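You operate a simulated robot arm through the tools that you are given. There is no shell and no other tool. Be economical: measure what you need, move in short steps, check, and stop when the job is done.

Carry out the task below with a simulated robot arm. There is one attempt and no reset: what you move stays moved.

JOB
Put the dusting pad on the shelf under the trough. Then put the sieve from the carton table on the side table. Then take the felt pad marked "3" from the carton table and put it on the side table. Then take the red plug gauge and put it on the shelf under the trough. Do these in the order given. Set down upright: dusting pad.

Only the result counts: the job must be done as asked and must still hold three seconds after the hand-in. Knocking over, shifting, dropping, spilling or breaking anything else fails it.

ROBOT AND FRAMES
A 7-joint arm with a two-finger parallel gripper on a trunk, on a base that drives. Base frame: it is fixed to the floor where the robot stands at the start and does not move with it; the origin is under the middle of the robot, x ahead of it, y to its left, z up; the surface under the hand at the start is at about z = 0.8. Units: m, degrees, N and s.
With the tool pointing down near the work surface it reaches from about 0.22 to 0.74 m from the robot's upright axis, wherever it stands. Its first joint turns from -166.0 to 166.0 degrees. Places, roughly: dusting pad (6x5x5 cm) [0.7, 0, 0.8]; felt pad [0.5, 1, 0.75]; red plug gauge (3x3x7 cm) [0.4, 1.1, 0.8]; shelf under the trough [0.4, -1, 0.4]; side table [0.6, -0.2, 0.8]; sieve [0.75, 1, 0.75]. Payload 1.57 kg.
The tool frame sits at the grasp point between the pads (the TCP): z along the fingers, y along the line on which they close. The tips reach 0.03 m beyond it. Largest opening 0.11 m; finger width 0.024, thickness 0.012; the body of the gripper, 0.048 by 0.112 m, starts 0.078 m behind the TCP.
Orientation is that of the tool frame in the base frame, as [roll, pitch, yaw] about the fixed x, y, z axes, in that order (R = Rz(yaw) Ry(pitch) Rx(roll)). With the fingers straight down and closing along the base's y, the tool's x points along the base's -x, its y along +y and its z along -z.

CONTROLS
- The arm moves only by the tool send_rows. Its argument "plan" is one flat list of numbers, 7 for each row, row after row: the opening in per cent of the stroke, from 0 (shut) to 100 (fully open), then the shift along the tool's x, y, z in units of 50 mm (1.0 is 50 mm), then the turn, a rotation vector about the tool's x, y, z in units of 5 degrees (1.0 is 5 degrees). In form: [hand, dx, dy, dz, rx, ry, rz, hand, dx, dy, dz, rx, ry, rz, ...]. A call has 1 to 8 rows; each row shifts and turns the commanded pose from where the row before left it, along the tool's axes as they then stand. A call with a number of a shift or a turn outside -1 to 1 is refused whole. A row lasts 0.2 s, in which the tool goes at most 0.05 m and 8.6 degrees; a call with a longer step from one row to the next is refused whole, and so is a gripper value outside its range. Where a pose cannot be reached the arm comes as near as it can. A force on the tool above 40 N (or 10 N above the force at the start of the call, whichever is more), or a blocked arm, ends the call early, and 0.2 s more pass. Each finger travels about 0.045 m/s and halts on what it meets, pressing with about 32 N; the grip force reading is that of the motor and also rises with nothing between the fingers. The clock runs only during rows and for 0.2 s after the last one: add rows that do not move to give the fingers time. The reply holds the time, the measured pose of the TCP, the force on the tool along the base axes, the opening and the grip force, in the units named above and with some noise, with the torque about the TCP (base axes, N m) and any sound that the robot's microphone picked up.
- Cameras (640 x 400 px; columns grow to the right, rows downward): "scene" is now at [0.0132, 0.1465, 1.5764]; the picture's right is [-0.13, -0.99, 0.00], its down [-0.79, 0.11, -0.60] and it looks along [0.60, -0.08, -0.80] (base axes); focal length 214 px, centre (320, 200). "wrist" rides on the gripper at [0.07, 0.016, -0.141] in the tool frame; the picture's right is [-0.23, 0.97, 0.00], its down [-0.86, -0.20, -0.48] and it looks along [-0.47, -0.11, 0.88] (tool axes); focal length 222 px, centre (320, 200). There is no depth. A picture from a camera that has moved, and an enlarged one, comes with that camera's place and axes in the base frame and with its lens.
- get_image(camera): a new picture of that camera. No time passes.
- slide_trunk(by): slides the trunk up (or, below 0, down) by that many m; the arm and the scene camera ride with it, the base frame stays. It gives what a move gives, with no picture.
- base_move(legs): drives the robot by 1 to 6 legs, each [ahead, turn to the left] in m and degrees, along the robot's own axes; the way and the turn of a leg run together, so that a leg with both is an arc; at most 1.5 m and 180 degrees a leg. The arm and the cameras ride along, it lands a little off, and it stops where it bumps. It gives what a move gives.
- pan_tilt(pan, tilt): turns the head with the scene camera to pan (to the left, within 155 degrees either way) and tilt (down, from -29 to 69), counted from straight ahead of the robot. It gives what a move gives.
- inspect(camera, box): a new picture of the part [left, top, right, bottom] of that camera's present view, enlarged. No time passes.
- finish_job(): hands the job in; it is judged then, once.

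Go step by step. Nothing tells you exact positions but the pictures and the camera data: compare them with the known pose of the tool, close in by small moves and look again before you grip or let go. The budget is 165 turns and 120 pictures, counting those below and the enlarged ones. Unless the task says otherwise, let go and move clear before handing in, and close with one line.

The tools are called after "Call:" by a JSON object that holds its "method" and its "body". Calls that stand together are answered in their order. send_rows: Moves the arm, as the interface text tells. Its arguments: {"type":"object","properties":{"plan":{"type":"array","items":{"type":"number"}}},"required":["plan"]} The other tools are called the same way: slide_trunk (by) slides the trunk up or down; base_move (legs) drives the base; pan_tilt (pan, tilt) turns the head that bears the scene camera; get_image (camera) takes a picture; inspect (camera, box) takes an enlarged picture of a part of a camera's view; finish_job () hands the job in.

At the start:

```text
time_s: 0.0
ee_pos: [0.4469, -0.1811, 1.1059]
orientation: [-179.9, 0.0, -180.0]
wrist_force: [-0.8, -1.1, 0.8]
ft_torque: [0.01, 0.0, 0.02]
width: 0.1099
finger_force: 0.0
trunk travel left (down, up): [-0.525, 0.065]
robot x, y, heading: [0.0004, -0.001, 0.2]
head pan, tilt: [-7.6, 53.1]
```

scene: 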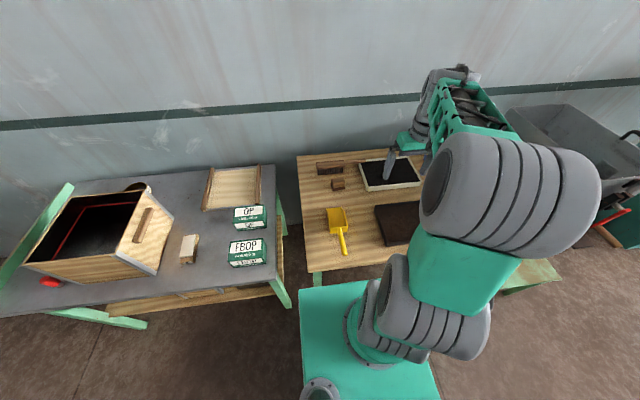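
wrist: 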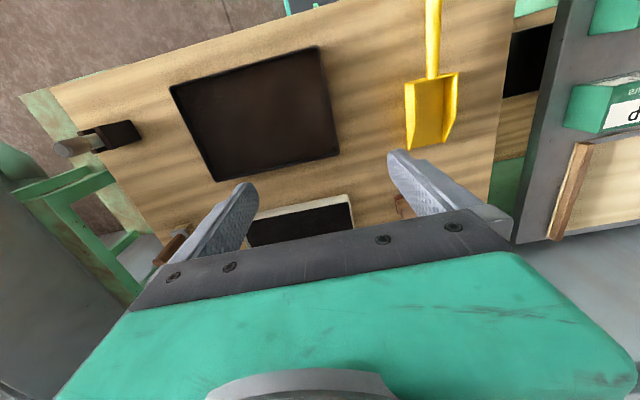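

I see the side table ahead with a scoop, dark boards and small blocks, the carton table on the left and the trough on the right. I'll look closer before moving.

Call:
{"method": "inspect", "body": {"camera": "scene", "box": [280, 130, 440, 280]}}

Call:
{"method": "inspect", "body": {"camera": "scene", "box": [0, 150, 300, 330]}}

Call:
{"method": "pan_tilt", "body": {"pan": -70, "tilt": 45}}

Call:
{"method": "get_image", "body": {"camera": "scene"}}

```text
2.67 times, centred on (360, 205) of scene
camera zoom: at [0.0132, 0.1465, 1.5764], right [-0.13, -0.99, 0.0], down [-0.79, 0.11, -0.6], along [0.6, -0.08, -0.8], focal length 572 px, centre (213, 187)
```

zoom: 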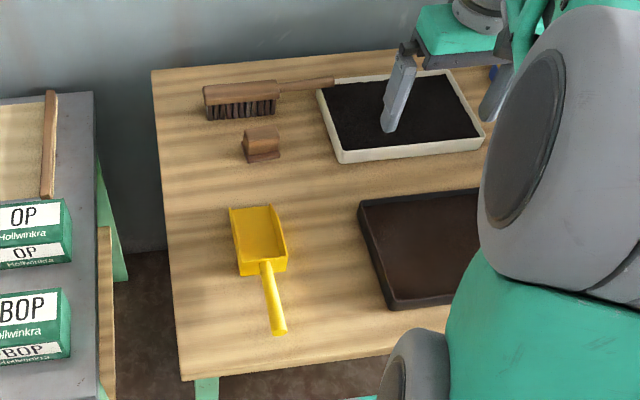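

```text
2.13 times, centred on (150, 240) of scene
camera zoom: at [0.0132, 0.1465, 1.5764], right [-0.13, -0.99, 0.0], down [-0.79, 0.11, -0.6], along [0.6, -0.08, -0.8], focal length 458 px, centre (683, 115)
```

zoom: 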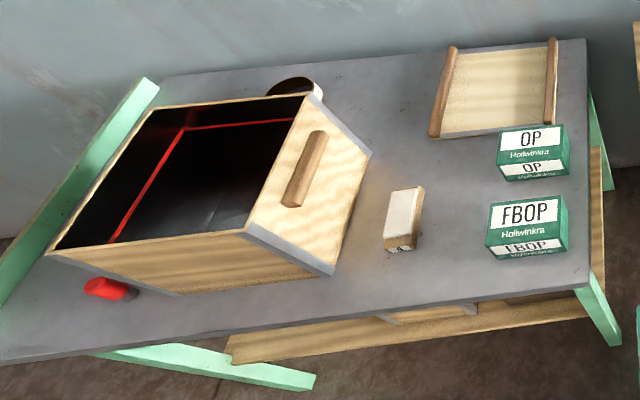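

```text
time_s: 1.3
ee_pos: [0.4464, -0.181, 1.105]
orientation: [180.0, 0.0, 180.0]
wrist_force: [-0.1, -0.1, -0.3]
ft_torque: [0.02, -0.02, -0.02]
width: 0.11
finger_force: 0.1
trunk travel left (down, up): [-0.525, 0.065]
robot x, y, heading: [0.0016, 0.0022, -0.1]
head pan, tilt: [-70.0, 45.0]
```

```text
115 pictures are left
camera scene: at [-0.0323, 0.0799, 1.5874], right [-0.94, -0.34, 0.0], down [-0.24, 0.66, -0.71], along [0.24, -0.66, -0.71], focal length 214 px, centre (320, 200)
```

scene: 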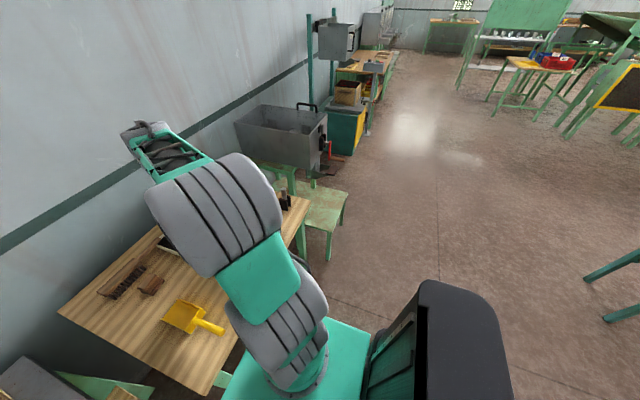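

The dusting pad looks to be the small brown block. I'll zoom in on the trough region to find the shelf.

Call:
{"method": "inspect", "body": {"camera": "scene", "box": [220, 70, 400, 270]}}

Call:
{"method": "pan_tilt", "body": {"pan": 60, "tilt": 45}}

Call:
{"method": "get_image", "body": {"camera": "scene"}}

```text
2.00 times, centred on (310, 170) of scene
camera zoom: at [-0.0323, 0.0799, 1.5874], right [-0.94, -0.34, 0.0], down [-0.24, 0.66, -0.71], along [0.24, -0.66, -0.71], focal length 429 px, centre (340, 260)
```

zoom: 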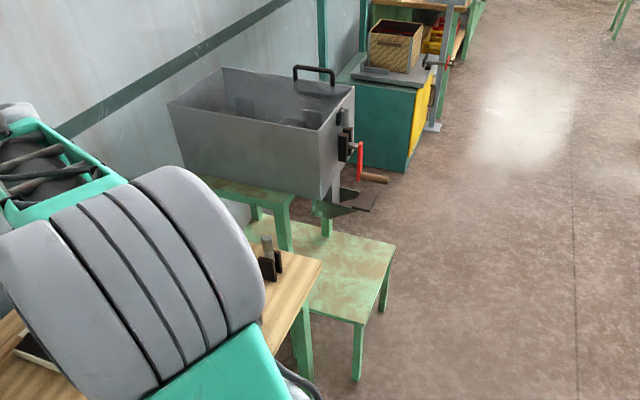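

```text
time_s: 3.4
ee_pos: [0.4469, -0.1812, 1.106]
orientation: [180.0, 0.0, -180.0]
wrist_force: [0.2, 0.1, 0.5]
ft_torque: [-0.01, -0.02, -0.03]
width: 0.1099
finger_force: 0.1
trunk travel left (down, up): [-0.525, 0.065]
robot x, y, heading: [0.0008, -0.0005, 0.2]
head pan, tilt: [60.0, 45.0]
```

```text
113 pictures are left
camera scene: at [-0.0195, 0.2267, 1.5874], right [0.87, -0.5, 0.0], down [-0.35, -0.61, -0.71], along [0.35, 0.61, -0.71], focal length 214 px, centre (320, 200)
```

scene: 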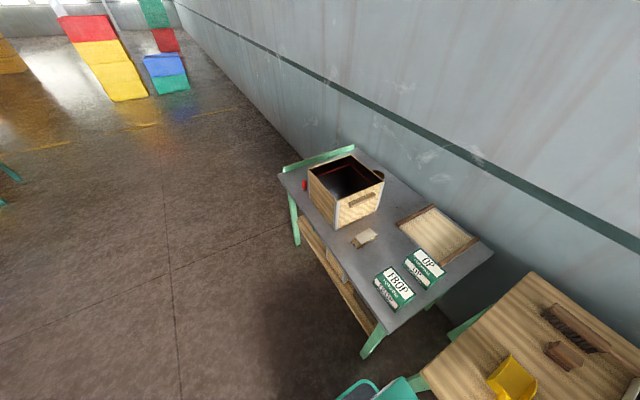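

The shelf under the trough appears to be the low green shelf at about [0.36,-1.0,0.4]. The dusting pad is near [0.66,-0.03]. I'll move the arm over it and look with the wrist camera.

Call:
{"method": "send_rows", "body": {"plan": [100, -0.6, 0.6, 0.34, 0, 0, 0, 100, -0.6, 0.6, 0.34, 0, 0, 0, 100, -0.6, 0.6, 0.34, 0, 0, 0, 100, -0.6, 0.6, 0.34, 0, 0, 0, 100, -0.6, 0.6, 0.34, 0, 0, 0]}}

Call:
{"method": "get_image", "body": {"camera": "wrist"}}

```text
time_s: 4.6
ee_pos: [0.5957, -0.0312, 1.0208]
orientation: [-179.9, 0.0, 180.0]
wrist_force: [0.0, 0.6, 0.3]
ft_torque: [-0.01, 0.02, 0.04]
width: 0.1099
finger_force: 0.0
trunk travel left (down, up): [-0.525, 0.065]
robot x, y, heading: [-0.0035, -0.0004, -0.0]
head pan, tilt: [60.0, 45.0]
```

```text
112 pictures are left
camera wrist: at [0.5266, -0.0162, 1.1627], right [0.23, 0.97, 0.0], down [0.85, -0.2, 0.48], along [0.47, -0.11, -0.88], focal length 222 px, centre (320, 200)
```

wrist: 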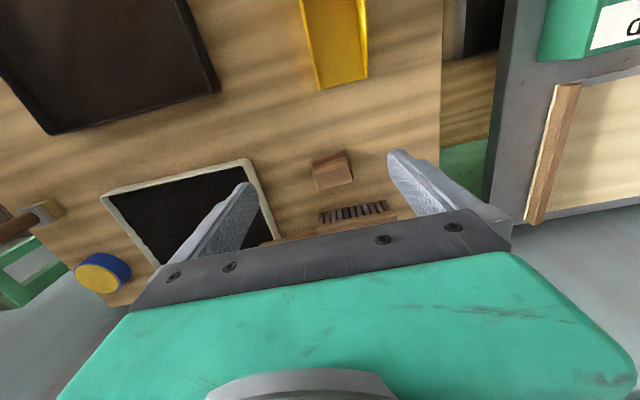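

Call:
{"method": "inspect", "body": {"camera": "wrist", "box": [270, 120, 400, 230]}}

```text
3.64 times, centred on (335, 175) of wrist
camera zoom: at [0.5266, -0.0162, 1.1627], right [0.23, 0.97, 0.0], down [0.85, -0.2, 0.48], along [0.47, -0.11, -0.88], focal length 808 px, centre (266, 291)
```

zoom: 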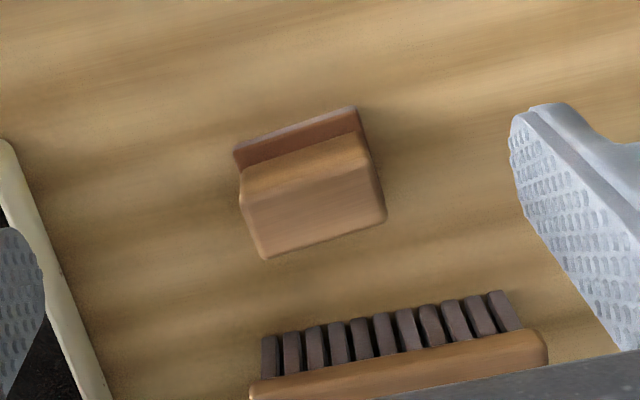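

The dusting pad sits at about [0.658,-0.027], turned about 7°. I'll align with it and descend partway.

Call:
{"method": "send_rows", "body": {"plan": [100, -0.3, 0.02, 0.6, 0, 0, -0.34, 100, -0.3, 0.02, 0.6, 0, 0, -0.34, 100, -0.3, 0.02, 0.6, 0, 0, -0.34, 100, -0.3, 0.02, 0.6, 0, 0, -0.34]}}

Call:
{"method": "get_image", "body": {"camera": "wrist"}}

```text
time_s: 5.6
ee_pos: [0.6581, -0.0245, 0.9014]
orientation: [-180.0, 0.0, -173.2]
wrist_force: [-0.1, -0.4, 0.2]
ft_torque: [0.0, 0.02, 0.0]
width: 0.1102
finger_force: 0.1
trunk travel left (down, up): [-0.525, 0.065]
robot x, y, heading: [0.0012, -0.0026, 0.1]
head pan, tilt: [60.0, 45.0]
```

```text
110 pictures are left
camera wrist: at [0.5875, -0.0176, 1.0434], right [0.11, 0.99, 0.0], down [0.87, -0.1, 0.48], along [0.48, -0.05, -0.88], focal length 222 px, centre (320, 200)
```

wrist: 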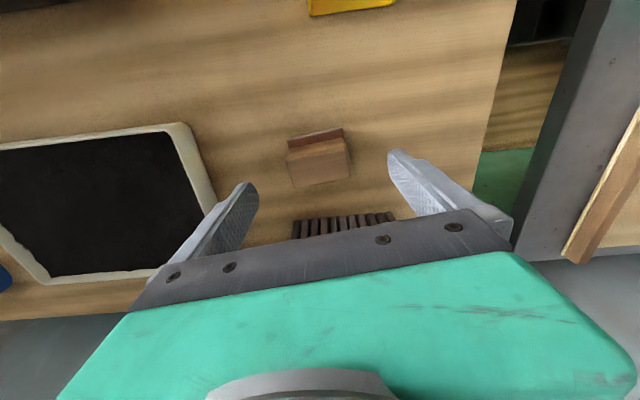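

Alignment looks good. I'll descend and close.

Call:
{"method": "send_rows", "body": {"plan": [100, 0, 0, 0.62, 0, 0, 0, 100, 0, 0, 0.6, 0, 0, 0, 100, 0, 0, 0, 0, 0, 0]}}

Call:
{"method": "get_image", "body": {"camera": "wrist"}}

```text
time_s: 6.4
ee_pos: [0.658, -0.0239, 0.8394]
orientation: [-180.0, 0.0, -173.2]
wrist_force: [0.5, -0.2, 0.8]
ft_torque: [-0.03, -0.01, 0.0]
width: 0.1099
finger_force: 0.1
trunk travel left (down, up): [-0.525, 0.065]
robot x, y, heading: [-0.0026, -0.0014, 0.0]
head pan, tilt: [60.0, 45.0]
```

```text
109 pictures are left
camera wrist: at [0.5874, -0.0179, 0.982], right [0.11, 0.99, 0.0], down [0.87, -0.1, 0.48], along [0.48, -0.05, -0.88], focal length 222 px, centre (320, 200)
```

wrist: 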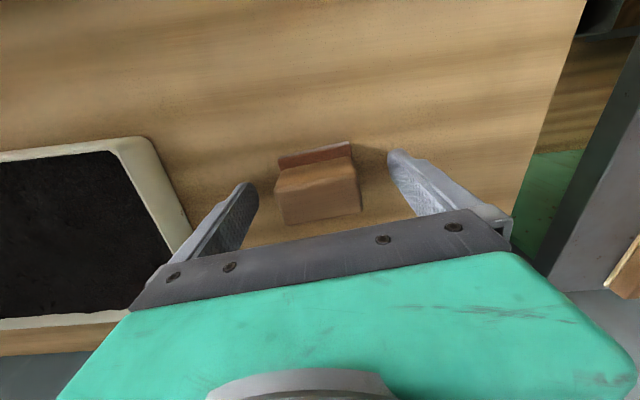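

Call:
{"method": "send_rows", "body": {"plan": [100, 0, 0, 0.2, 0, 0, 0, 60, 0, 0, 0, 0, 0, 0, 30, 0, 0, 0, 0, 0, 0, 10, 0, 0, 0, 0, 0, 0, 0, 0, 0, 0, 0, 0, 0, 0, 0, 0, 0, 0, 0, 0, 0, 0, 0, 0, 0, 0]}}

Call:
{"method": "get_image", "body": {"camera": "wrist"}}

```text
refused: plan must hold 7 numbers for each row
```

```text
108 pictures are left
camera wrist: at [0.5874, -0.0179, 0.982], right [0.11, 0.99, 0.0], down [0.87, -0.1, 0.48], along [0.48, -0.05, -0.88], focal length 222 px, centre (320, 200)
```

wrist: 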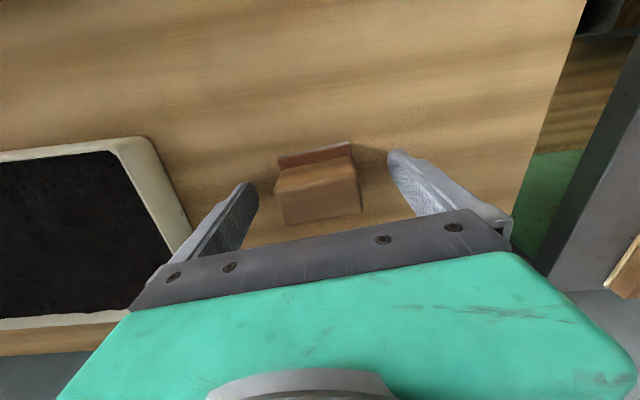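

The row count was off, so I'll resend the same move.

Call:
{"method": "send_rows", "body": {"plan": [100, 0, 0, 0.2, 0, 0, 0, 60, 0, 0, 0, 0, 0, 0, 30, 0, 0, 0, 0, 0, 0, 0, 0, 0, 0, 0, 0, 0, 0, 0, 0, 0, 0, 0, 0, 0, 0, 0, 0, 0, 0, 0]}}

```text
time_s: 7.8
ee_pos: [0.6585, -0.0228, 0.8298]
orientation: [180.0, 0.2, -173.1]
wrist_force: [1.5, 6.1, 15.2]
ft_torque: [0.68, 0.19, -0.17]
width: 0.0592
finger_force: 28.2
trunk travel left (down, up): [-0.525, 0.065]
robot x, y, heading: [0.0047, -0.002, -0.3]
head pan, tilt: [60.0, 45.0]
```

Gripped at 59 mm width. Now I'll lift.

Call:
{"method": "send_rows", "body": {"plan": [0, 0, 0, 0, 0, 0, 0, 0, 0, 0, -0.4, 0, 0, 0, 0, 0, 0, -0.8, 0, 0, 0, 0, 0, 0, -0.8, 0, 0, 0, 0, 0, 0, -0.8, 0, 0, 0, 0, 0, 0, -0.8, 0, 0, 0]}}

Call:
{"method": "get_image", "body": {"camera": "wrist"}}

```text
time_s: 9.2
ee_pos: [0.656, -0.0235, 1.0086]
orientation: [-180.0, 0.1, -173.2]
wrist_force: [0.2, 0.6, -1.9]
ft_torque: [0.0, -0.04, 0.01]
width: 0.0588
finger_force: 31.5
trunk travel left (down, up): [-0.525, 0.065]
robot x, y, heading: [0.0007, 0.0004, 0.0]
head pan, tilt: [60.0, 45.0]
```

```text
107 pictures are left
camera wrist: at [0.5854, -0.017, 1.1512], right [0.11, 0.99, 0.0], down [0.87, -0.1, 0.48], along [0.47, -0.05, -0.88], focal length 222 px, centre (320, 200)
```

wrist: 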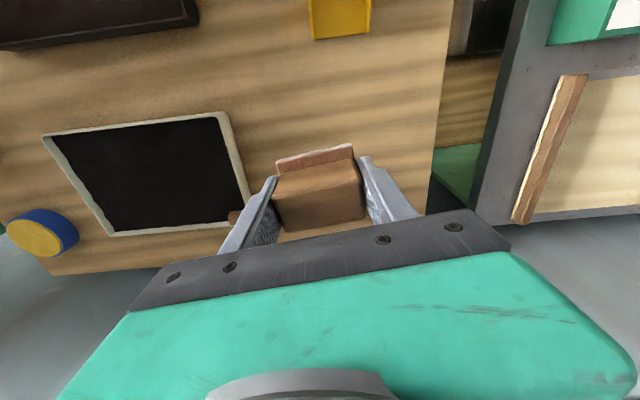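

The pad is held. I'll retract the arm and look behind before driving.

Call:
{"method": "send_rows", "body": {"plan": [0, 0.8, 0, -0.4, 0, 0, 0, 0, 0.8, 0, -0.4, 0, 0, 0, 0, 0.8, 0, -0.4, 0, 0, 0, 0, 0.8, 0, -0.4, 0, 0, 0, 0, 0.8, 0, 0, 0, 0, 0]}}

Call:
{"method": "pan_tilt", "body": {"pan": -145, "tilt": 50}}

Call:
{"method": "get_image", "body": {"camera": "scene"}}

```text
time_s: 10.4
ee_pos: [0.4556, -0.0456, 1.0885]
orientation: [179.9, 0.0, -173.2]
wrist_force: [0.7, 0.1, -0.1]
ft_torque: [0.02, 0.01, -0.02]
width: 0.0589
finger_force: 31.8
trunk travel left (down, up): [-0.525, 0.065]
robot x, y, heading: [-0.0034, -0.0011, 0.2]
head pan, tilt: [60.0, 45.0]
```

```text
time_s: 13.4
ee_pos: [0.4578, -0.0453, 1.0891]
orientation: [-179.9, 0.0, -173.1]
wrist_force: [0.0, 0.0, -0.7]
ft_torque: [0.01, 0.05, -0.01]
width: 0.0593
finger_force: 32.2
trunk travel left (down, up): [-0.525, 0.065]
robot x, y, heading: [-0.0015, -0.0014, -0.1]
head pan, tilt: [-145.0, 50.0]
```

```text
106 pictures are left
camera scene: at [-0.1232, 0.1122, 1.5805], right [-0.57, 0.82, 0.0], down [0.63, 0.44, -0.64], along [-0.53, -0.37, -0.77], focal length 214 px, centre (320, 200)
```

scene: 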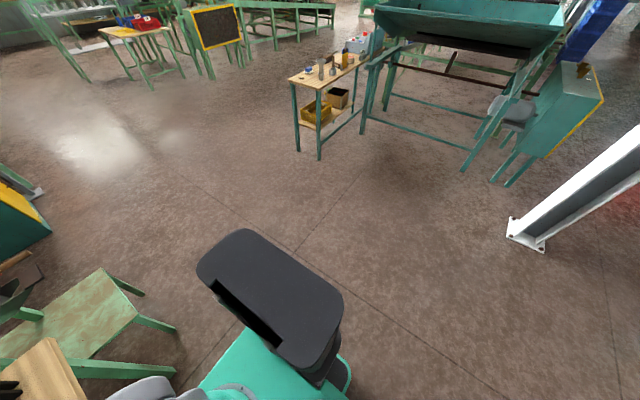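

The area behind is clear. I'll back up, turn right, drive along to the trough and turn back to face the shelf.

Call:
{"method": "base_move", "body": {"legs": [[-0.35, 0], [0, -90], [0.9, 0], [0, 90]]}}

Call:
{"method": "pan_tilt", "body": {"pan": 0, "tilt": 55}}

Call:
{"method": "get_image", "body": {"camera": "scene"}}

```text
time_s: 27.7
ee_pos: [0.1058, -0.9387, 1.0895]
orientation: [180.0, 0.0, -172.8]
wrist_force: [-0.1, -0.3, -0.1]
ft_torque: [-0.01, 0.02, -0.01]
width: 0.0591
finger_force: 32.1
trunk travel left (down, up): [-0.525, 0.065]
robot x, y, heading: [-0.3484, -0.8998, 0.4]
head pan, tilt: [-145.0, 50.0]
```

```text
time_s: 30.0
ee_pos: [0.1072, -0.9387, 1.0898]
orientation: [180.0, 0.0, -172.8]
wrist_force: [-0.4, 0.4, -0.6]
ft_torque: [-0.07, 0.0, 0.01]
width: 0.0593
finger_force: 31.9
trunk travel left (down, up): [-0.525, 0.065]
robot x, y, heading: [-0.3543, -0.9, 0.5]
head pan, tilt: [0.0, 55.0]
```

```text
105 pictures are left
camera scene: at [-0.3407, -0.7408, 1.574], right [0.01, -1.0, 0.0], down [-0.82, -0.01, -0.57], along [0.57, 0.0, -0.82], focal length 214 px, centre (320, 200)
```

scene: 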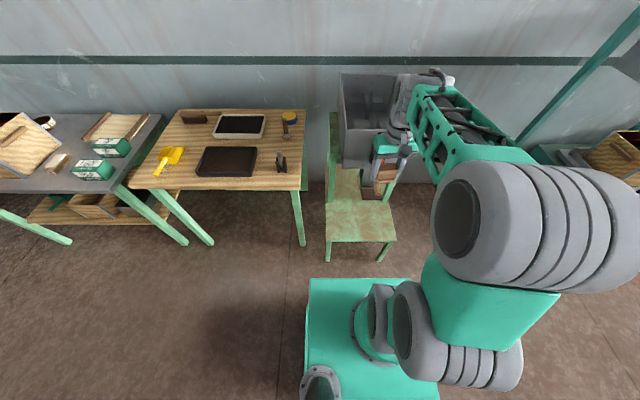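

Call:
{"method": "inspect", "body": {"camera": "scene", "box": [310, 60, 430, 270]}}

Call:
{"method": "get_image", "body": {"camera": "wrist"}}

```text
1.90 times, centred on (370, 165) of scene
camera zoom: at [-0.3407, -0.7408, 1.574], right [0.01, -1.0, 0.0], down [-0.82, -0.01, -0.57], along [0.57, 0.0, -0.82], focal length 408 px, centre (225, 267)
```

zoom: 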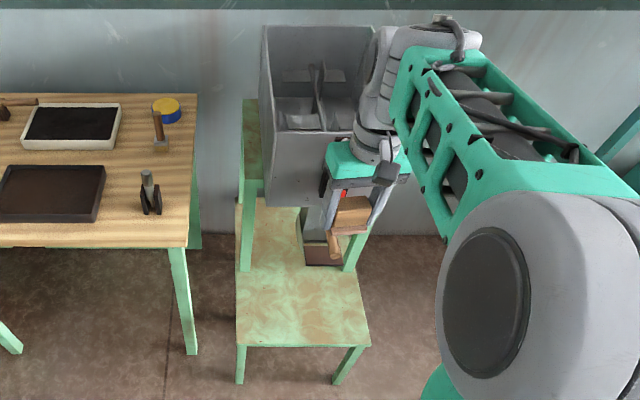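

```text
103 pictures are left
camera wrist: at [0.0354, -0.9333, 1.232], right [0.1, 0.99, 0.0], down [0.87, -0.09, 0.48], along [0.48, -0.05, -0.88], focal length 222 px, centre (320, 200)
```

wrist: 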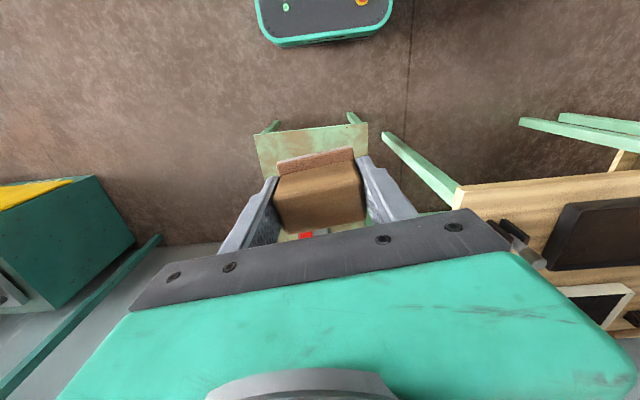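

The shelf is at z≈0.40 with its front edge at x≈0.19, y from -0.79 to -1.18. A spout and handle hang over the right part, so I'll put the pad front-left at about [0.25,-0.845].

Call:
{"method": "send_rows", "body": {"plan": [0, 0, 0, 0, 0, 0, 0.72, 0, 0, 0, 0, 0, 0, 0.72, 0, -0.72, 0.48, 0, 0, 0, 0, 0, -0.72, 0.48, 0, 0, 0, 0, 0, -0.72, 0.48, 0, 0, 0, 0, 0, -0.72, 0.48, 0, 0, 0, 0]}}

Call:
{"method": "slide_trunk", "body": {"by": -0.4}}

Call:
{"method": "get_image", "body": {"camera": "wrist"}}

Call:
{"method": "get_image", "body": {"camera": "scene"}}

```text
time_s: 31.4
ee_pos: [0.2515, -0.8443, 1.0877]
orientation: [180.0, -0.1, 180.0]
wrist_force: [-0.8, 0.4, -0.7]
ft_torque: [0.0, 0.05, -0.01]
width: 0.059
finger_force: 32.2
trunk travel left (down, up): [-0.525, 0.065]
robot x, y, heading: [-0.3509, -0.8963, 0.5]
head pan, tilt: [0.0, 55.0]
```

```text
time_s: 35.2
ee_pos: [0.2495, -0.8445, 0.6889]
orientation: [-180.0, 0.1, 180.0]
wrist_force: [-0.3, -0.3, -0.9]
ft_torque: [0.02, 0.0, -0.02]
width: 0.059
finger_force: 31.8
trunk travel left (down, up): [-0.125, 0.465]
robot x, y, heading: [-0.3506, -0.8991, 0.4]
head pan, tilt: [0.0, 55.0]
```

```text
102 pictures are left
camera wrist: at [0.1812, -0.8297, 0.8313], right [0.23, 0.97, 0.0], down [0.86, -0.2, 0.48], along [0.47, -0.11, -0.88], focal length 222 px, centre (320, 200)
```

wrist: 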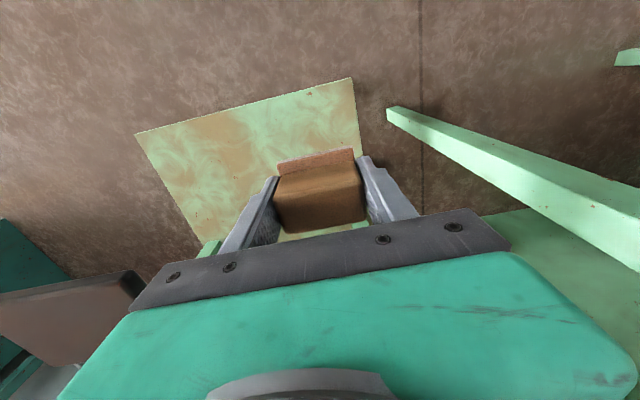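

```text
101 pictures are left
camera scene: at [-0.3407, -0.7408, 1.174], right [0.01, -1.0, 0.0], down [-0.82, -0.01, -0.57], along [0.57, 0.0, -0.82], focal length 214 px, centre (320, 200)
```

scene: 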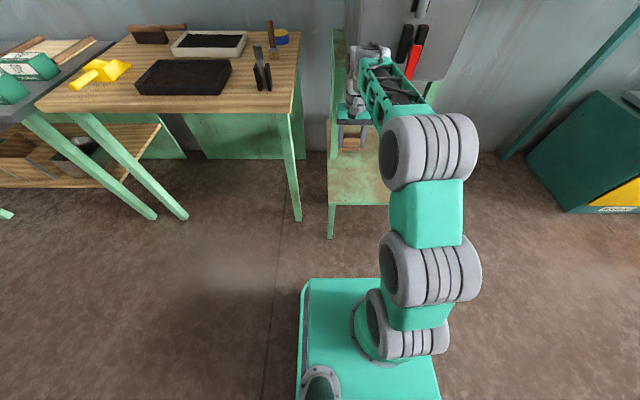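

Clearances look fine. I'll lower the rest of the way with trunk and then gently with the arm until contact.

Call:
{"method": "slide_trunk", "body": {"by": -0.11}}

Call:
{"method": "send_rows", "body": {"plan": [0, 0, 0, 0.8, 0, 0, 0, 0, 0, 0, 0.7, 0, 0, 0, 0, 0, 0, 0.5, 0, 0, 0]}}

Call:
{"method": "get_image", "body": {"camera": "scene"}}

Call:
{"method": "get_image", "body": {"camera": "wrist"}}

```text
time_s: 36.6
ee_pos: [0.2503, -0.8453, 0.5788]
orientation: [-179.9, 0.0, 179.9]
wrist_force: [0.3, 0.3, -1.1]
ft_torque: [-0.04, 0.02, 0.03]
width: 0.0588
finger_force: 31.5
trunk travel left (down, up): [-0.015, 0.575]
robot x, y, heading: [-0.3478, -0.896, 0.4]
head pan, tilt: [0.0, 55.0]
```

```text
time_s: 37.4
ee_pos: [0.2485, -0.8444, 0.4785]
orientation: [-180.0, 0.0, -180.0]
wrist_force: [-0.9, -0.3, -1.0]
ft_torque: [0.01, 0.01, 0.0]
width: 0.0591
finger_force: 32.1
trunk travel left (down, up): [-0.015, 0.575]
robot x, y, heading: [-0.352, -0.8987, 0.4]
head pan, tilt: [0.0, 55.0]
```

```text
100 pictures are left
camera scene: at [-0.3409, -0.7408, 1.064], right [0.01, -1.0, 0.0], down [-0.82, -0.01, -0.57], along [0.57, 0.0, -0.82], focal length 214 px, centre (320, 200)
```

scene: 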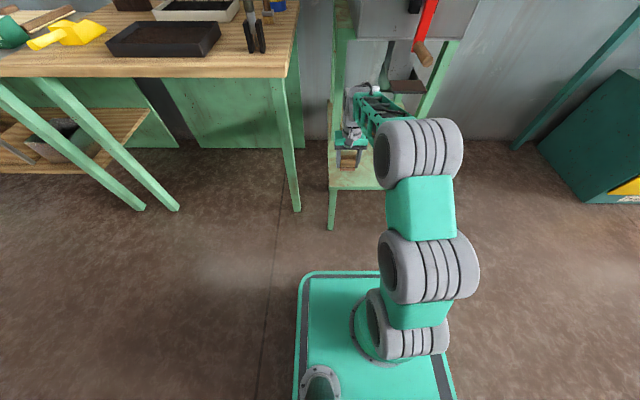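

```text
99 pictures are left
camera wrist: at [0.1801, -0.8292, 0.6218], right [0.23, 0.97, 0.0], down [0.86, -0.2, 0.48], along [0.47, -0.11, -0.88], focal length 222 px, centre (320, 200)
```

wrist: 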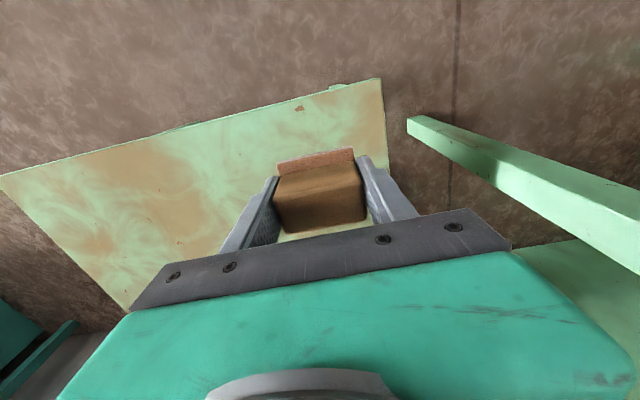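

Call:
{"method": "send_rows", "body": {"plan": [0, 0, 0, 0.2, 0, 0, 0, 0, 0, 0, 0.2, 0, 0, 0, 0, 0, 0, 0.12, 0, 0, 0, 0, 0, 0, 0.1, 0, 0, 0, 0, 0, 0, 0, 0, 0, 0]}}

```text
time_s: 38.6
ee_pos: [0.2503, -0.8452, 0.4473]
orientation: [180.0, 0.0, -180.0]
wrist_force: [0.0, -0.2, -0.9]
ft_torque: [0.0, 0.0, 0.01]
width: 0.059
finger_force: 32.0
trunk travel left (down, up): [-0.015, 0.575]
robot x, y, heading: [-0.3516, -0.8947, 0.3]
head pan, tilt: [0.0, 55.0]
```

Call:
{"method": "send_rows", "body": {"plan": [0, 0, 0, 0.08, 0, 0, 0, 0, 0, 0, 0.08, 0, 0, 0, 0, 0, 0, 0, 0, 0, 0]}}

Call:
{"method": "inspect", "body": {"camera": "wrist", "box": [200, 60, 440, 260]}}

```text
time_s: 39.4
ee_pos: [0.2501, -0.8444, 0.4389]
orientation: [-180.0, 0.0, -180.0]
wrist_force: [0.1, -0.5, -1.0]
ft_torque: [0.0, 0.01, 0.01]
width: 0.0589
finger_force: 32.0
trunk travel left (down, up): [-0.015, 0.575]
robot x, y, heading: [-0.3512, -0.8992, 0.3]
head pan, tilt: [0.0, 55.0]
```

```text
2.00 times, centred on (320, 160) of wrist
camera zoom: at [0.1803, -0.83, 0.5817], right [0.23, 0.97, 0.0], down [0.85, -0.2, 0.48], along [0.47, -0.11, -0.88], focal length 444 px, centre (320, 280)
```

zoom: 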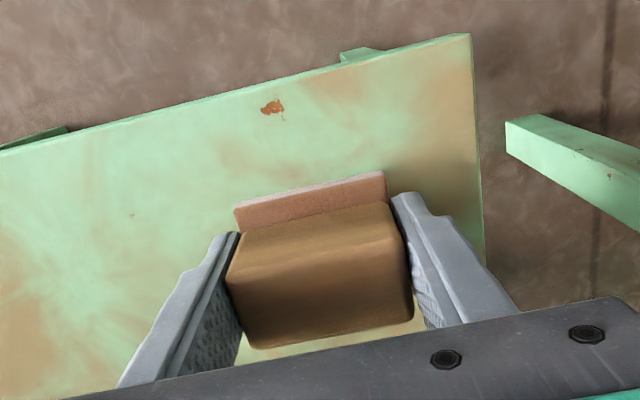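

No contact yet, so I'll continue down in small steps.

Call:
{"method": "send_rows", "body": {"plan": [0, 0, 0, 0.08, 0, 0, 0, 0, 0, 0, 0.06, 0, 0, 0, 0, 0, 0, 0, 0, 0, 0]}}

```text
time_s: 40.2
ee_pos: [0.2495, -0.8447, 0.4318]
orientation: [-180.0, 0.0, -179.9]
wrist_force: [-0.1, -0.3, 0.2]
ft_torque: [-0.01, -0.01, 0.03]
width: 0.0592
finger_force: 32.1
trunk travel left (down, up): [-0.015, 0.575]
robot x, y, heading: [-0.3561, -0.8979, 0.3]
head pan, tilt: [0.0, 55.0]
```

Call:
{"method": "send_rows", "body": {"plan": [0, 0, 0, 0.05, 0, 0, 0, 0, 0, 0, 0.05, 0, 0, 0, 0, 0, 0, 0, 0, 0, 0]}}

```text
time_s: 41.0
ee_pos: [0.251, -0.8445, 0.4309]
orientation: [180.0, 0.3, -179.9]
wrist_force: [-6.5, 0.8, 18.6]
ft_torque: [-0.32, 0.42, -0.18]
width: 0.0591
finger_force: 32.4
trunk travel left (down, up): [-0.015, 0.575]
robot x, y, heading: [-0.3524, -0.8929, 0.7]
head pan, tilt: [0.0, 55.0]
```

Contact. I'll ease off 3 mm, open and check.

Call:
{"method": "send_rows", "body": {"plan": [0, 0, 0, -0.06, 0, 0, 0, 30, 0, 0, 0, 0, 0, 0, 60, 0, 0, 0, 0, 0, 0, 80, 0, 0, 0, 0, 0, 0, 80, 0, 0, 0, 0, 0, 0, 80, 0, 0, 0, 0, 0, 0]}}

Call:
{"method": "inspect", "body": {"camera": "wrist", "box": [200, 60, 440, 260]}}

```text
time_s: 42.4
ee_pos: [0.2507, -0.8456, 0.432]
orientation: [-179.9, 0.0, -179.9]
wrist_force: [-1.8, 1.0, 3.3]
ft_torque: [-0.12, 0.02, -0.07]
width: 0.0874
finger_force: 0.1
trunk travel left (down, up): [-0.015, 0.575]
robot x, y, heading: [-0.3507, -0.8987, 0.2]
head pan, tilt: [0.0, 55.0]
```

```text
2.00 times, centred on (320, 160) of wrist
camera zoom: at [0.1812, -0.8297, 0.5729], right [0.23, 0.97, 0.0], down [0.86, -0.2, 0.48], along [0.47, -0.11, -0.88], focal length 444 px, centre (320, 280)
```

zoom: 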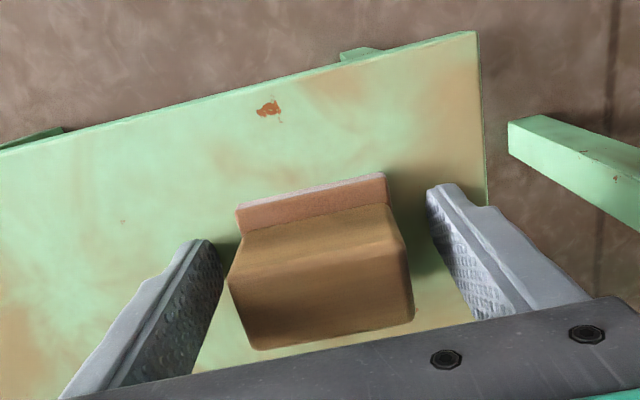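

Released; the pad stands on the shelf. I'll lift clear.

Call:
{"method": "send_rows", "body": {"plan": [80, 0, 0, -0.3, 0, 0, 0, 80, 0, 0, -0.8, 0, 0, 0, 80, 0, 0, -0.9, 0, 0, 0, 80, 0, 0, -0.9, 0, 0, 0]}}

Call:
{"method": "get_image", "body": {"camera": "wrist"}}

```text
time_s: 43.4
ee_pos: [0.251, -0.8455, 0.5728]
orientation: [180.0, -0.1, -179.9]
wrist_force: [0.5, 0.5, 0.0]
ft_torque: [0.0, 0.02, -0.04]
width: 0.0882
finger_force: 0.0
trunk travel left (down, up): [-0.015, 0.575]
robot x, y, heading: [-0.3484, -0.8953, 0.3]
head pan, tilt: [0.0, 55.0]
```

```text
96 pictures are left
camera wrist: at [0.1808, -0.83, 0.7162], right [0.23, 0.97, 0.0], down [0.86, -0.2, 0.48], along [0.46, -0.11, -0.88], focal length 222 px, centre (320, 200)
```

wrist: 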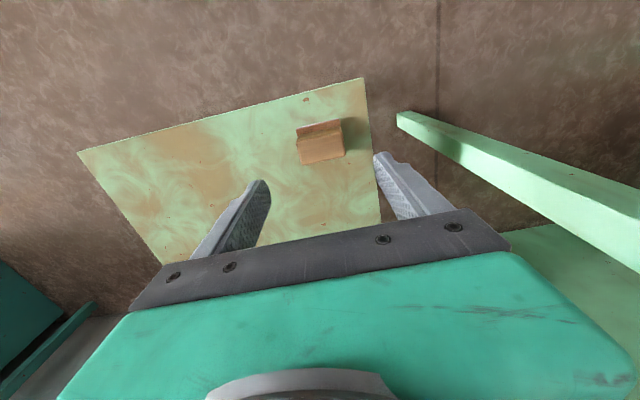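

The dusting pad stands on the shelf. I'll raise the trunk, retract the arm and drive to the carton table.

Call:
{"method": "slide_trunk", "body": {"by": 0.57}}

Call:
{"method": "send_rows", "body": {"plan": [80, 0.8, 0, 0, 0, 0, 0, 80, 0.8, 0, 0, 0, 0, 0, 80, 0.8, 0, 0, 0, 0, 0, 80, 0.8, 0, 0, 0, 0, 0]}}

Call:
{"method": "base_move", "body": {"legs": [[0, 90], [1.2, 0], [0.5, 0], [0, -90]]}}

Call:
{"method": "pan_tilt", "body": {"pan": 10, "tilt": 50}}

Call:
{"method": "get_image", "body": {"camera": "scene"}}

Call:
{"method": "get_image", "body": {"camera": "wrist"}}

```text
refused: 0.57 is not a number from -0.4 to 0.4
```

```text
time_s: 44.4
ee_pos: [0.089, -0.8442, 0.5744]
orientation: [-180.0, 0.0, -180.0]
wrist_force: [-0.3, 0.7, -0.4]
ft_torque: [0.06, 0.02, 0.0]
width: 0.0881
finger_force: 0.2
trunk travel left (down, up): [-0.015, 0.575]
robot x, y, heading: [-0.3557, -0.8978, 0.2]
head pan, tilt: [0.0, 55.0]
```

```text
time_s: 60.5
ee_pos: [0.1059, 0.8488, 0.5749]
orientation: [-180.0, 0.1, -179.1]
wrist_force: [-0.5, -0.1, -0.5]
ft_torque: [0.02, -0.01, -0.01]
width: 0.0881
finger_force: 0.0
trunk travel left (down, up): [-0.015, 0.575]
robot x, y, heading: [-0.3371, 0.787, 1.1]
head pan, tilt: [0.0, 55.0]
```

```text
time_s: 61.2
ee_pos: [0.1036, 0.849, 0.576]
orientation: [-179.9, 0.1, -179.1]
wrist_force: [0.2, -0.1, 0.3]
ft_torque: [0.02, 0.01, 0.0]
width: 0.0882
finger_force: 0.1
trunk travel left (down, up): [-0.015, 0.575]
robot x, y, heading: [-0.3399, 0.7904, 1.2]
head pan, tilt: [10.0, 50.0]
```

```text
95 pictures are left
camera scene: at [-0.3243, 0.9588, 1.0704], right [0.2, -0.98, 0.0], down [-0.75, -0.15, -0.64], along [0.63, 0.13, -0.77], focal length 214 px, centre (320, 200)
```

scene: 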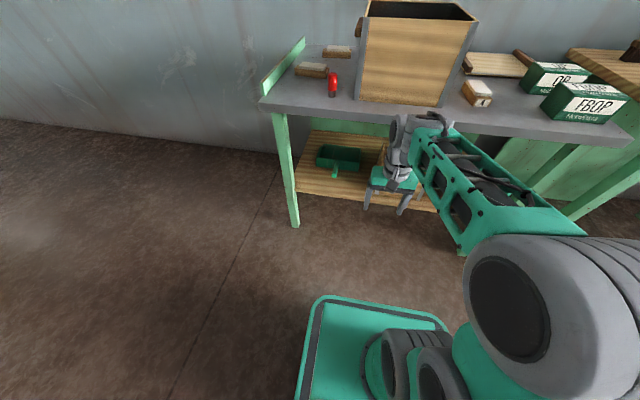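

```text
94 pictures are left
camera wrist: at [0.0349, 0.8627, 0.7178], right [0.21, 0.98, 0.0], down [0.86, -0.19, 0.48], along [0.47, -0.1, -0.88], focal length 222 px, centre (320, 200)
```

wrist: 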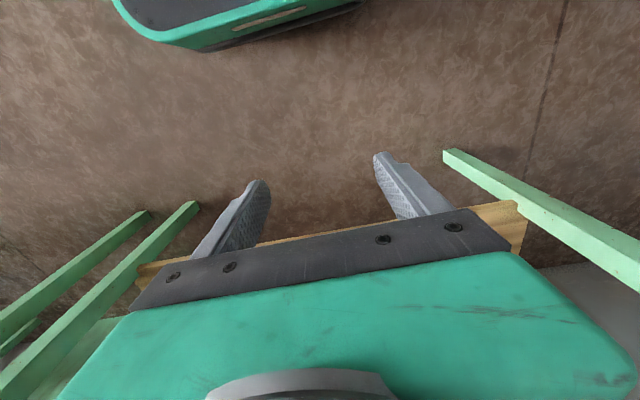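

Two more small blocks are visible left of the carton. I'll zoom in on all of them before raising the trunk.

Call:
{"method": "inspect", "body": {"camera": "scene", "box": [280, 30, 370, 110]}}

Call:
{"method": "inspect", "body": {"camera": "scene", "box": [440, 40, 640, 140]}}

Call:
{"method": "slide_trunk", "body": {"by": 0.4}}

Call:
{"method": "slide_trunk", "body": {"by": 0.175}}

Call:
{"method": "pan_tilt", "body": {"pan": 8, "tilt": 45}}

Call:
{"method": "get_image", "body": {"camera": "scene"}}

```text
5.00 times, centred on (325, 70) of scene
camera zoom: at [-0.3243, 0.9588, 1.0704], right [0.2, -0.98, 0.0], down [-0.75, -0.15, -0.64], along [0.63, 0.13, -0.77], focal length 1072 px, centre (295, 850)
```

zoom: 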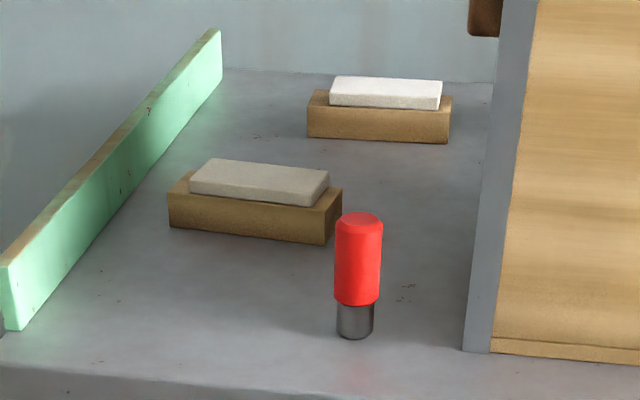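

```text
3.20 times, centred on (540, 90) of scene
camera zoom: at [-0.3243, 0.9588, 1.0704], right [0.2, -0.98, 0.0], down [-0.75, -0.15, -0.64], along [0.63, 0.13, -0.77], focal length 686 px, centre (-384, 552)
```

zoom: 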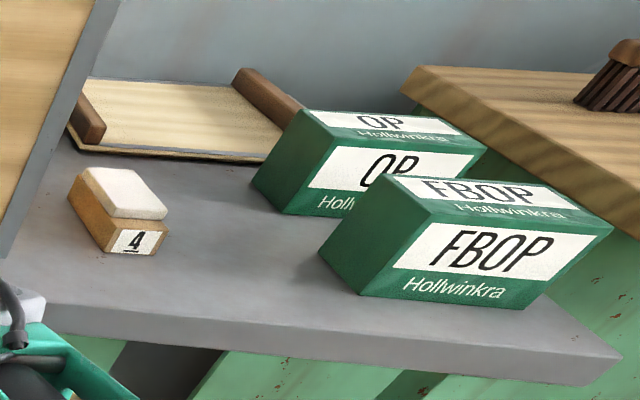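

```text
time_s: 65.1
ee_pos: [0.1032, 0.8485, 0.9731]
orientation: [-179.9, 0.0, -179.1]
wrist_force: [0.0, 0.9, -0.5]
ft_torque: [-0.01, -0.02, 0.03]
width: 0.088
finger_force: 0.1
trunk travel left (down, up): [-0.415, 0.175]
robot x, y, heading: [-0.3363, 0.7861, 1.5]
head pan, tilt: [10.0, 50.0]
```

```text
time_s: 67.0
ee_pos: [0.1044, 0.8489, 1.1503]
orientation: [180.0, 0.0, -179.0]
wrist_force: [-0.7, -0.5, 0.2]
ft_torque: [0.02, -0.01, 0.02]
width: 0.0878
finger_force: 0.0
trunk travel left (down, up): [-0.59, 0.0]
robot x, y, heading: [-0.3346, 0.7894, 1.3]
head pan, tilt: [10.0, 50.0]
```

```text
time_s: 67.7
ee_pos: [0.103, 0.8492, 1.1505]
orientation: [-179.9, 0.0, -179.1]
wrist_force: [-1.1, 0.5, 0.0]
ft_torque: [0.01, 0.01, -0.01]
width: 0.0878
finger_force: 0.1
trunk travel left (down, up): [-0.59, 0.0]
robot x, y, heading: [-0.3358, 0.7908, 1.5]
head pan, tilt: [8.0, 45.0]
```

```text
91 pictures are left
camera scene: at [-0.3196, 0.9569, 1.6523], right [0.16, -0.99, 0.0], down [-0.7, -0.11, -0.71], along [0.7, 0.11, -0.71], focal length 214 px, centre (320, 200)
```

scene: 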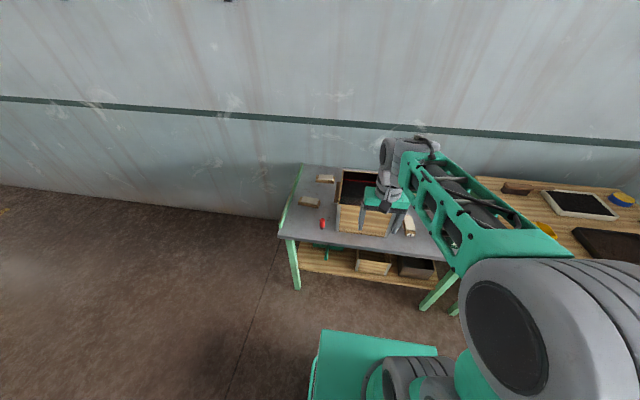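

The near-right pad is marked "4", so "3" must be one of the two left of the carton; their labels aren't visible yet. I'll raise the arm over the carton to find the sieve with the wrist camera.

Call:
{"method": "send_rows", "body": {"plan": [80, -0.7, 0.2, -0.5, 0, 0, 0, 80, -0.7, 0.2, -0.5, 0, 0, 0, 80, -0.7, 0.2, -0.2, 0, 0, 0, 80, -0.7, 0.2, 0, 0, 0, 0, 80, -0.7, 0.2, 0, 0, 0, 0, 80, -0.7, 0, 0, 0, 0, 0]}}

Call:
{"method": "get_image", "body": {"camera": "wrist"}}

Call:
{"method": "get_image", "body": {"camera": "scene"}}

```text
time_s: 69.1
ee_pos: [0.3126, 0.8994, 1.2083]
orientation: [180.0, -0.1, -179.1]
wrist_force: [0.1, -0.9, 0.1]
ft_torque: [0.0, 0.0, -0.03]
width: 0.0881
finger_force: 0.0
trunk travel left (down, up): [-0.59, 0.0]
robot x, y, heading: [-0.3371, 0.7864, 1.1]
head pan, tilt: [8.0, 45.0]
```

```text
90 pictures are left
camera wrist: at [0.2438, 0.9136, 1.352], right [0.21, 0.98, 0.0], down [0.86, -0.19, 0.48], along [0.47, -0.1, -0.88], focal length 222 px, centre (320, 200)
```

wrist: 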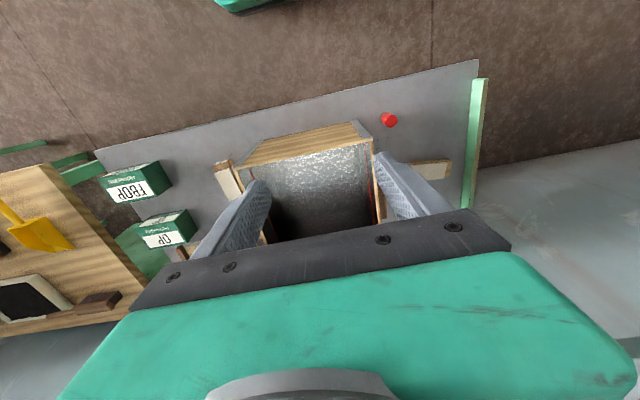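

```text
89 pictures are left
camera scene: at [-0.3182, 0.957, 1.6523], right [0.16, -0.99, 0.0], down [-0.7, -0.11, -0.71], along [0.7, 0.11, -0.71], focal length 214 px, centre (320, 200)
```

scene: 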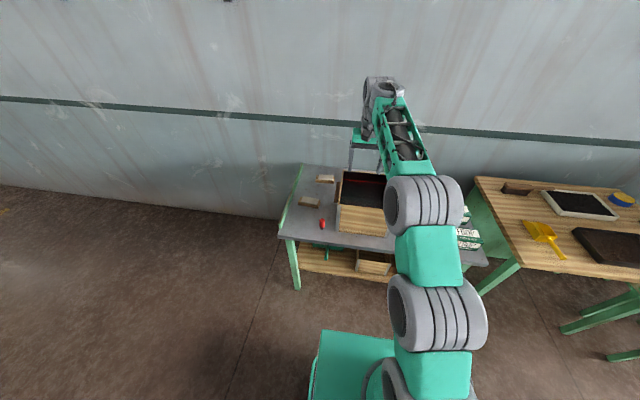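

I'll drive closer by 0.2 m and look behind the carton.

Call:
{"method": "base_move", "body": {"legs": [[0.2, 0]]}}

Call:
{"method": "get_image", "body": {"camera": "wrist"}}

Call:
{"method": "get_image", "body": {"camera": "scene"}}

```text
time_s: 70.7
ee_pos: [0.5136, 0.9083, 1.2095]
orientation: [-180.0, -0.1, -179.0]
wrist_force: [0.3, 0.6, 0.3]
ft_torque: [0.0, 0.01, 0.0]
width: 0.0881
finger_force: 0.1
trunk travel left (down, up): [-0.59, 0.0]
robot x, y, heading: [-0.1344, 0.7938, 1.3]
head pan, tilt: [8.0, 45.0]
```

```text
88 pictures are left
camera wrist: at [0.4443, 0.921, 1.3521], right [0.21, 0.98, 0.0], down [0.86, -0.18, 0.48], along [0.47, -0.1, -0.88], focal length 222 px, centre (320, 200)
```

wrist: 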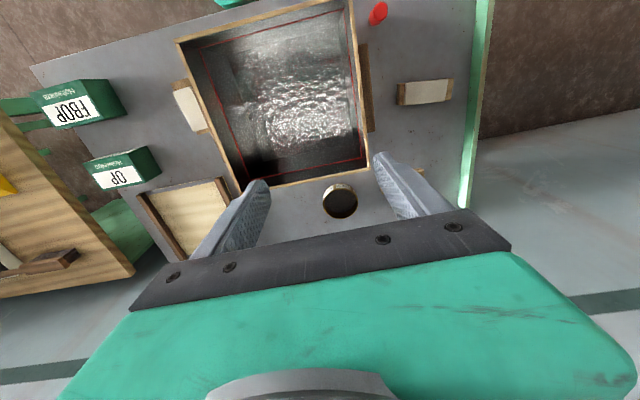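

```text
87 pictures are left
camera scene: at [-0.1175, 0.962, 1.6523], right [0.17, -0.99, 0.0], down [-0.7, -0.12, -0.71], along [0.7, 0.12, -0.71], focal length 214 px, centre (320, 200)
```

scene: 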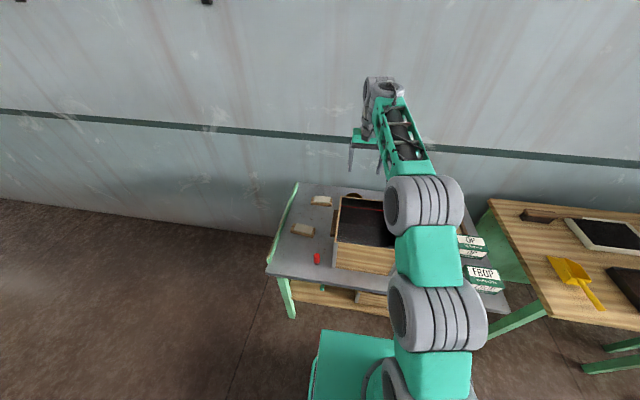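

Call:
{"method": "inspect", "body": {"camera": "wrist", "box": [290, 150, 400, 240]}}

Call:
{"method": "inspect", "body": {"camera": "scene", "box": [270, 170, 410, 290]}}

```text
4.44 times, centred on (345, 195) of wrist
camera zoom: at [0.4443, 0.921, 1.3521], right [0.21, 0.98, 0.0], down [0.86, -0.18, 0.48], along [0.47, -0.1, -0.88], focal length 987 px, centre (209, 222)
```

zoom: 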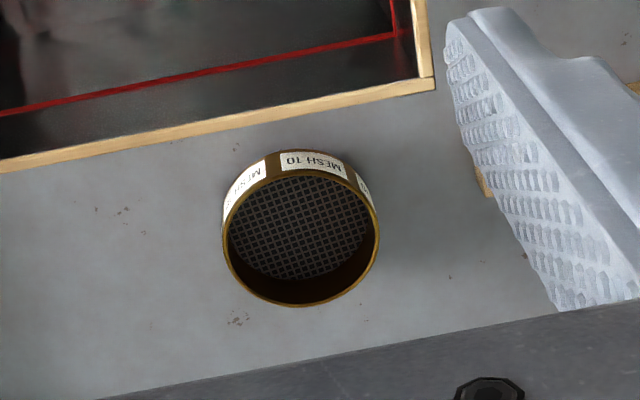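

```text
3.33 times, centred on (340, 230) of scene
camera zoom: at [-0.1175, 0.962, 1.6523], right [0.17, -0.99, 0.0], down [-0.7, -0.12, -0.71], along [0.7, 0.12, -0.71], focal length 715 px, centre (253, 100)
```

zoom: 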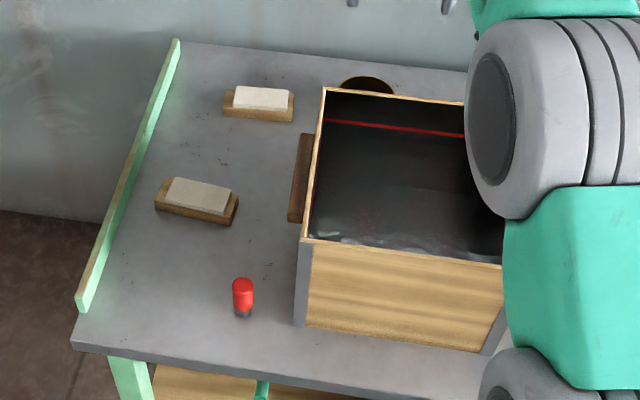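

The sieve sits behind the carton at about [0.77,0.91], out of reach from the front. I'll go round to the open left end of the table, where the pads and the plug gauge are too. First I'll retract the arm, then drive.

Call:
{"method": "send_rows", "body": {"plan": [100, 0.9, 0, 0, 0, 0, 0, 100, 0.9, 0, 0, 0, 0, 0, 100, 0.9, 0, 0, 0, 0, 0, 100, 0.9, -0.3, 0, 0, 0, 0, 100, 0.9, -0.3, 0, 0, 0, 0, 100, 0.9, -0.3, 0, 0, 0, 0]}}

Call:
{"method": "base_move", "body": {"legs": [[-0.3, 0], [0, 88.7], [1.37, 0], [0, -90]]}}

Call:
{"method": "pan_tilt", "body": {"pan": -20, "tilt": 40}}

Call:
{"method": "get_image", "body": {"camera": "scene"}}

```text
time_s: 72.1
ee_pos: [0.242, 0.8578, 1.2088]
orientation: [180.0, 0.0, -178.8]
wrist_force: [0.5, 0.6, -0.4]
ft_torque: [0.02, 0.0, 0.0]
width: 0.1099
finger_force: 0.0
trunk travel left (down, up): [-0.59, 0.0]
robot x, y, heading: [-0.1337, 0.7939, 1.4]
head pan, tilt: [8.0, 45.0]
```

```text
time_s: 88.0
ee_pos: [-0.0749, 2.2127, 1.2091]
orientation: [-180.0, 0.0, -177.9]
wrist_force: [0.3, 0.2, -0.3]
ft_torque: [0.0, 0.01, -0.01]
width: 0.1101
finger_force: 0.0
trunk travel left (down, up): [-0.59, 0.0]
robot x, y, heading: [-0.4529, 2.1404, 2.4]
head pan, tilt: [8.0, 45.0]
```

```text
time_s: 89.0
ee_pos: [-0.0758, 2.2122, 1.2086]
orientation: [-180.0, 0.0, -177.9]
wrist_force: [0.1, -0.7, 0.5]
ft_torque: [-0.03, -0.04, 0.0]
width: 0.11
finger_force: 0.0
trunk travel left (down, up): [-0.59, 0.0]
robot x, y, heading: [-0.4547, 2.1395, 2.5]
head pan, tilt: [-20.0, 40.0]
```

```text
84 pictures are left
camera scene: at [-0.438, 2.2693, 1.6596], right [-0.3, -0.95, 0.0], down [-0.61, 0.19, -0.77], along [0.73, -0.23, -0.64], focal length 214 px, centre (320, 200)
```

scene: 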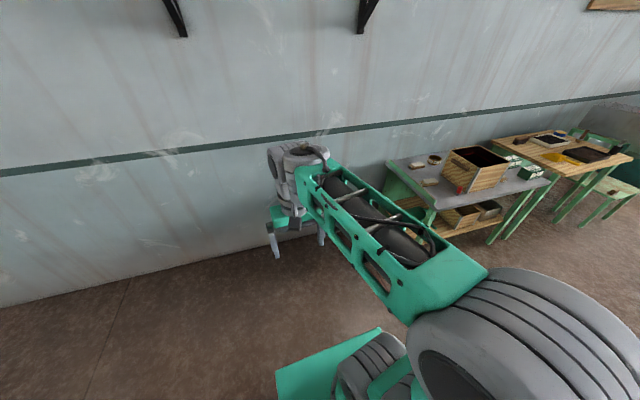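

The left end is clear. Now I'll arc in, finishing facing the table from its left end.

Call:
{"method": "base_move", "body": {"legs": [[0, -2.5], [0.5, 0], [0.785, -90]]}}

Call:
{"method": "pan_tilt", "body": {"pan": 0, "tilt": 50}}

Call:
{"method": "get_image", "body": {"camera": "scene"}}

Call:
{"method": "get_image", "body": {"camera": "wrist"}}

```text
time_s: 96.3
ee_pos: [0.5509, 1.2422, 1.2081]
orientation: [-180.0, -0.1, 85.7]
wrist_force: [-0.5, 0.2, -0.3]
ft_torque: [0.0, -0.01, 0.03]
width: 0.1103
finger_force: 0.0
trunk travel left (down, up): [-0.59, 0.0]
robot x, y, heading: [0.5232, 1.6206, -93.7]
head pan, tilt: [-20.0, 40.0]
cut short: leg 3
```

```text
time_s: 97.1
ee_pos: [0.5515, 1.2409, 1.2093]
orientation: [-180.0, 0.0, 85.6]
wrist_force: [-0.9, -0.4, 0.9]
ft_torque: [0.0, 0.0, -0.02]
width: 0.1101
finger_force: 0.1
trunk travel left (down, up): [-0.59, 0.0]
robot x, y, heading: [0.5251, 1.6241, -93.5]
head pan, tilt: [0.0, 50.0]
```

```text
83 pictures are left
camera scene: at [0.6761, 1.5992, 1.6455], right [-1.0, 0.07, 0.0], down [0.05, 0.76, -0.64], along [-0.04, -0.64, -0.77], focal length 214 px, centre (320, 200)
```

scene: 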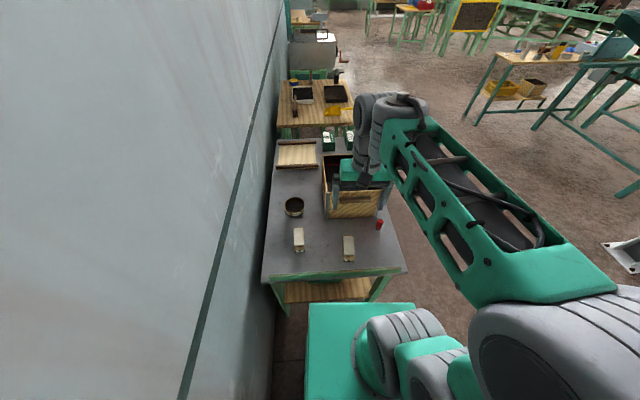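

```text
82 pictures are left
camera wrist: at [0.5727, 1.309, 1.3517], right [0.95, -0.3, 0.0], down [-0.26, -0.84, 0.48], along [-0.14, -0.46, -0.88], focal length 222 px, centre (320, 200)
```

wrist: 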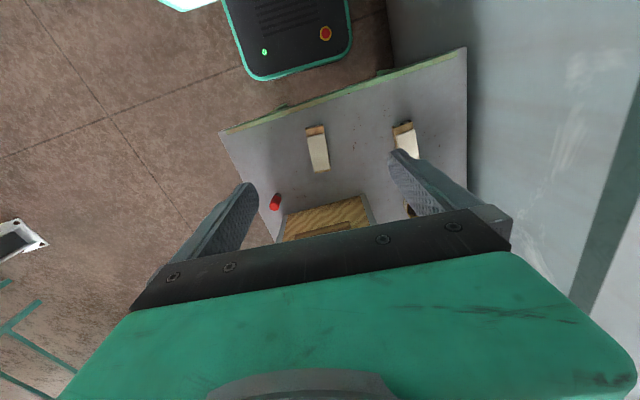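

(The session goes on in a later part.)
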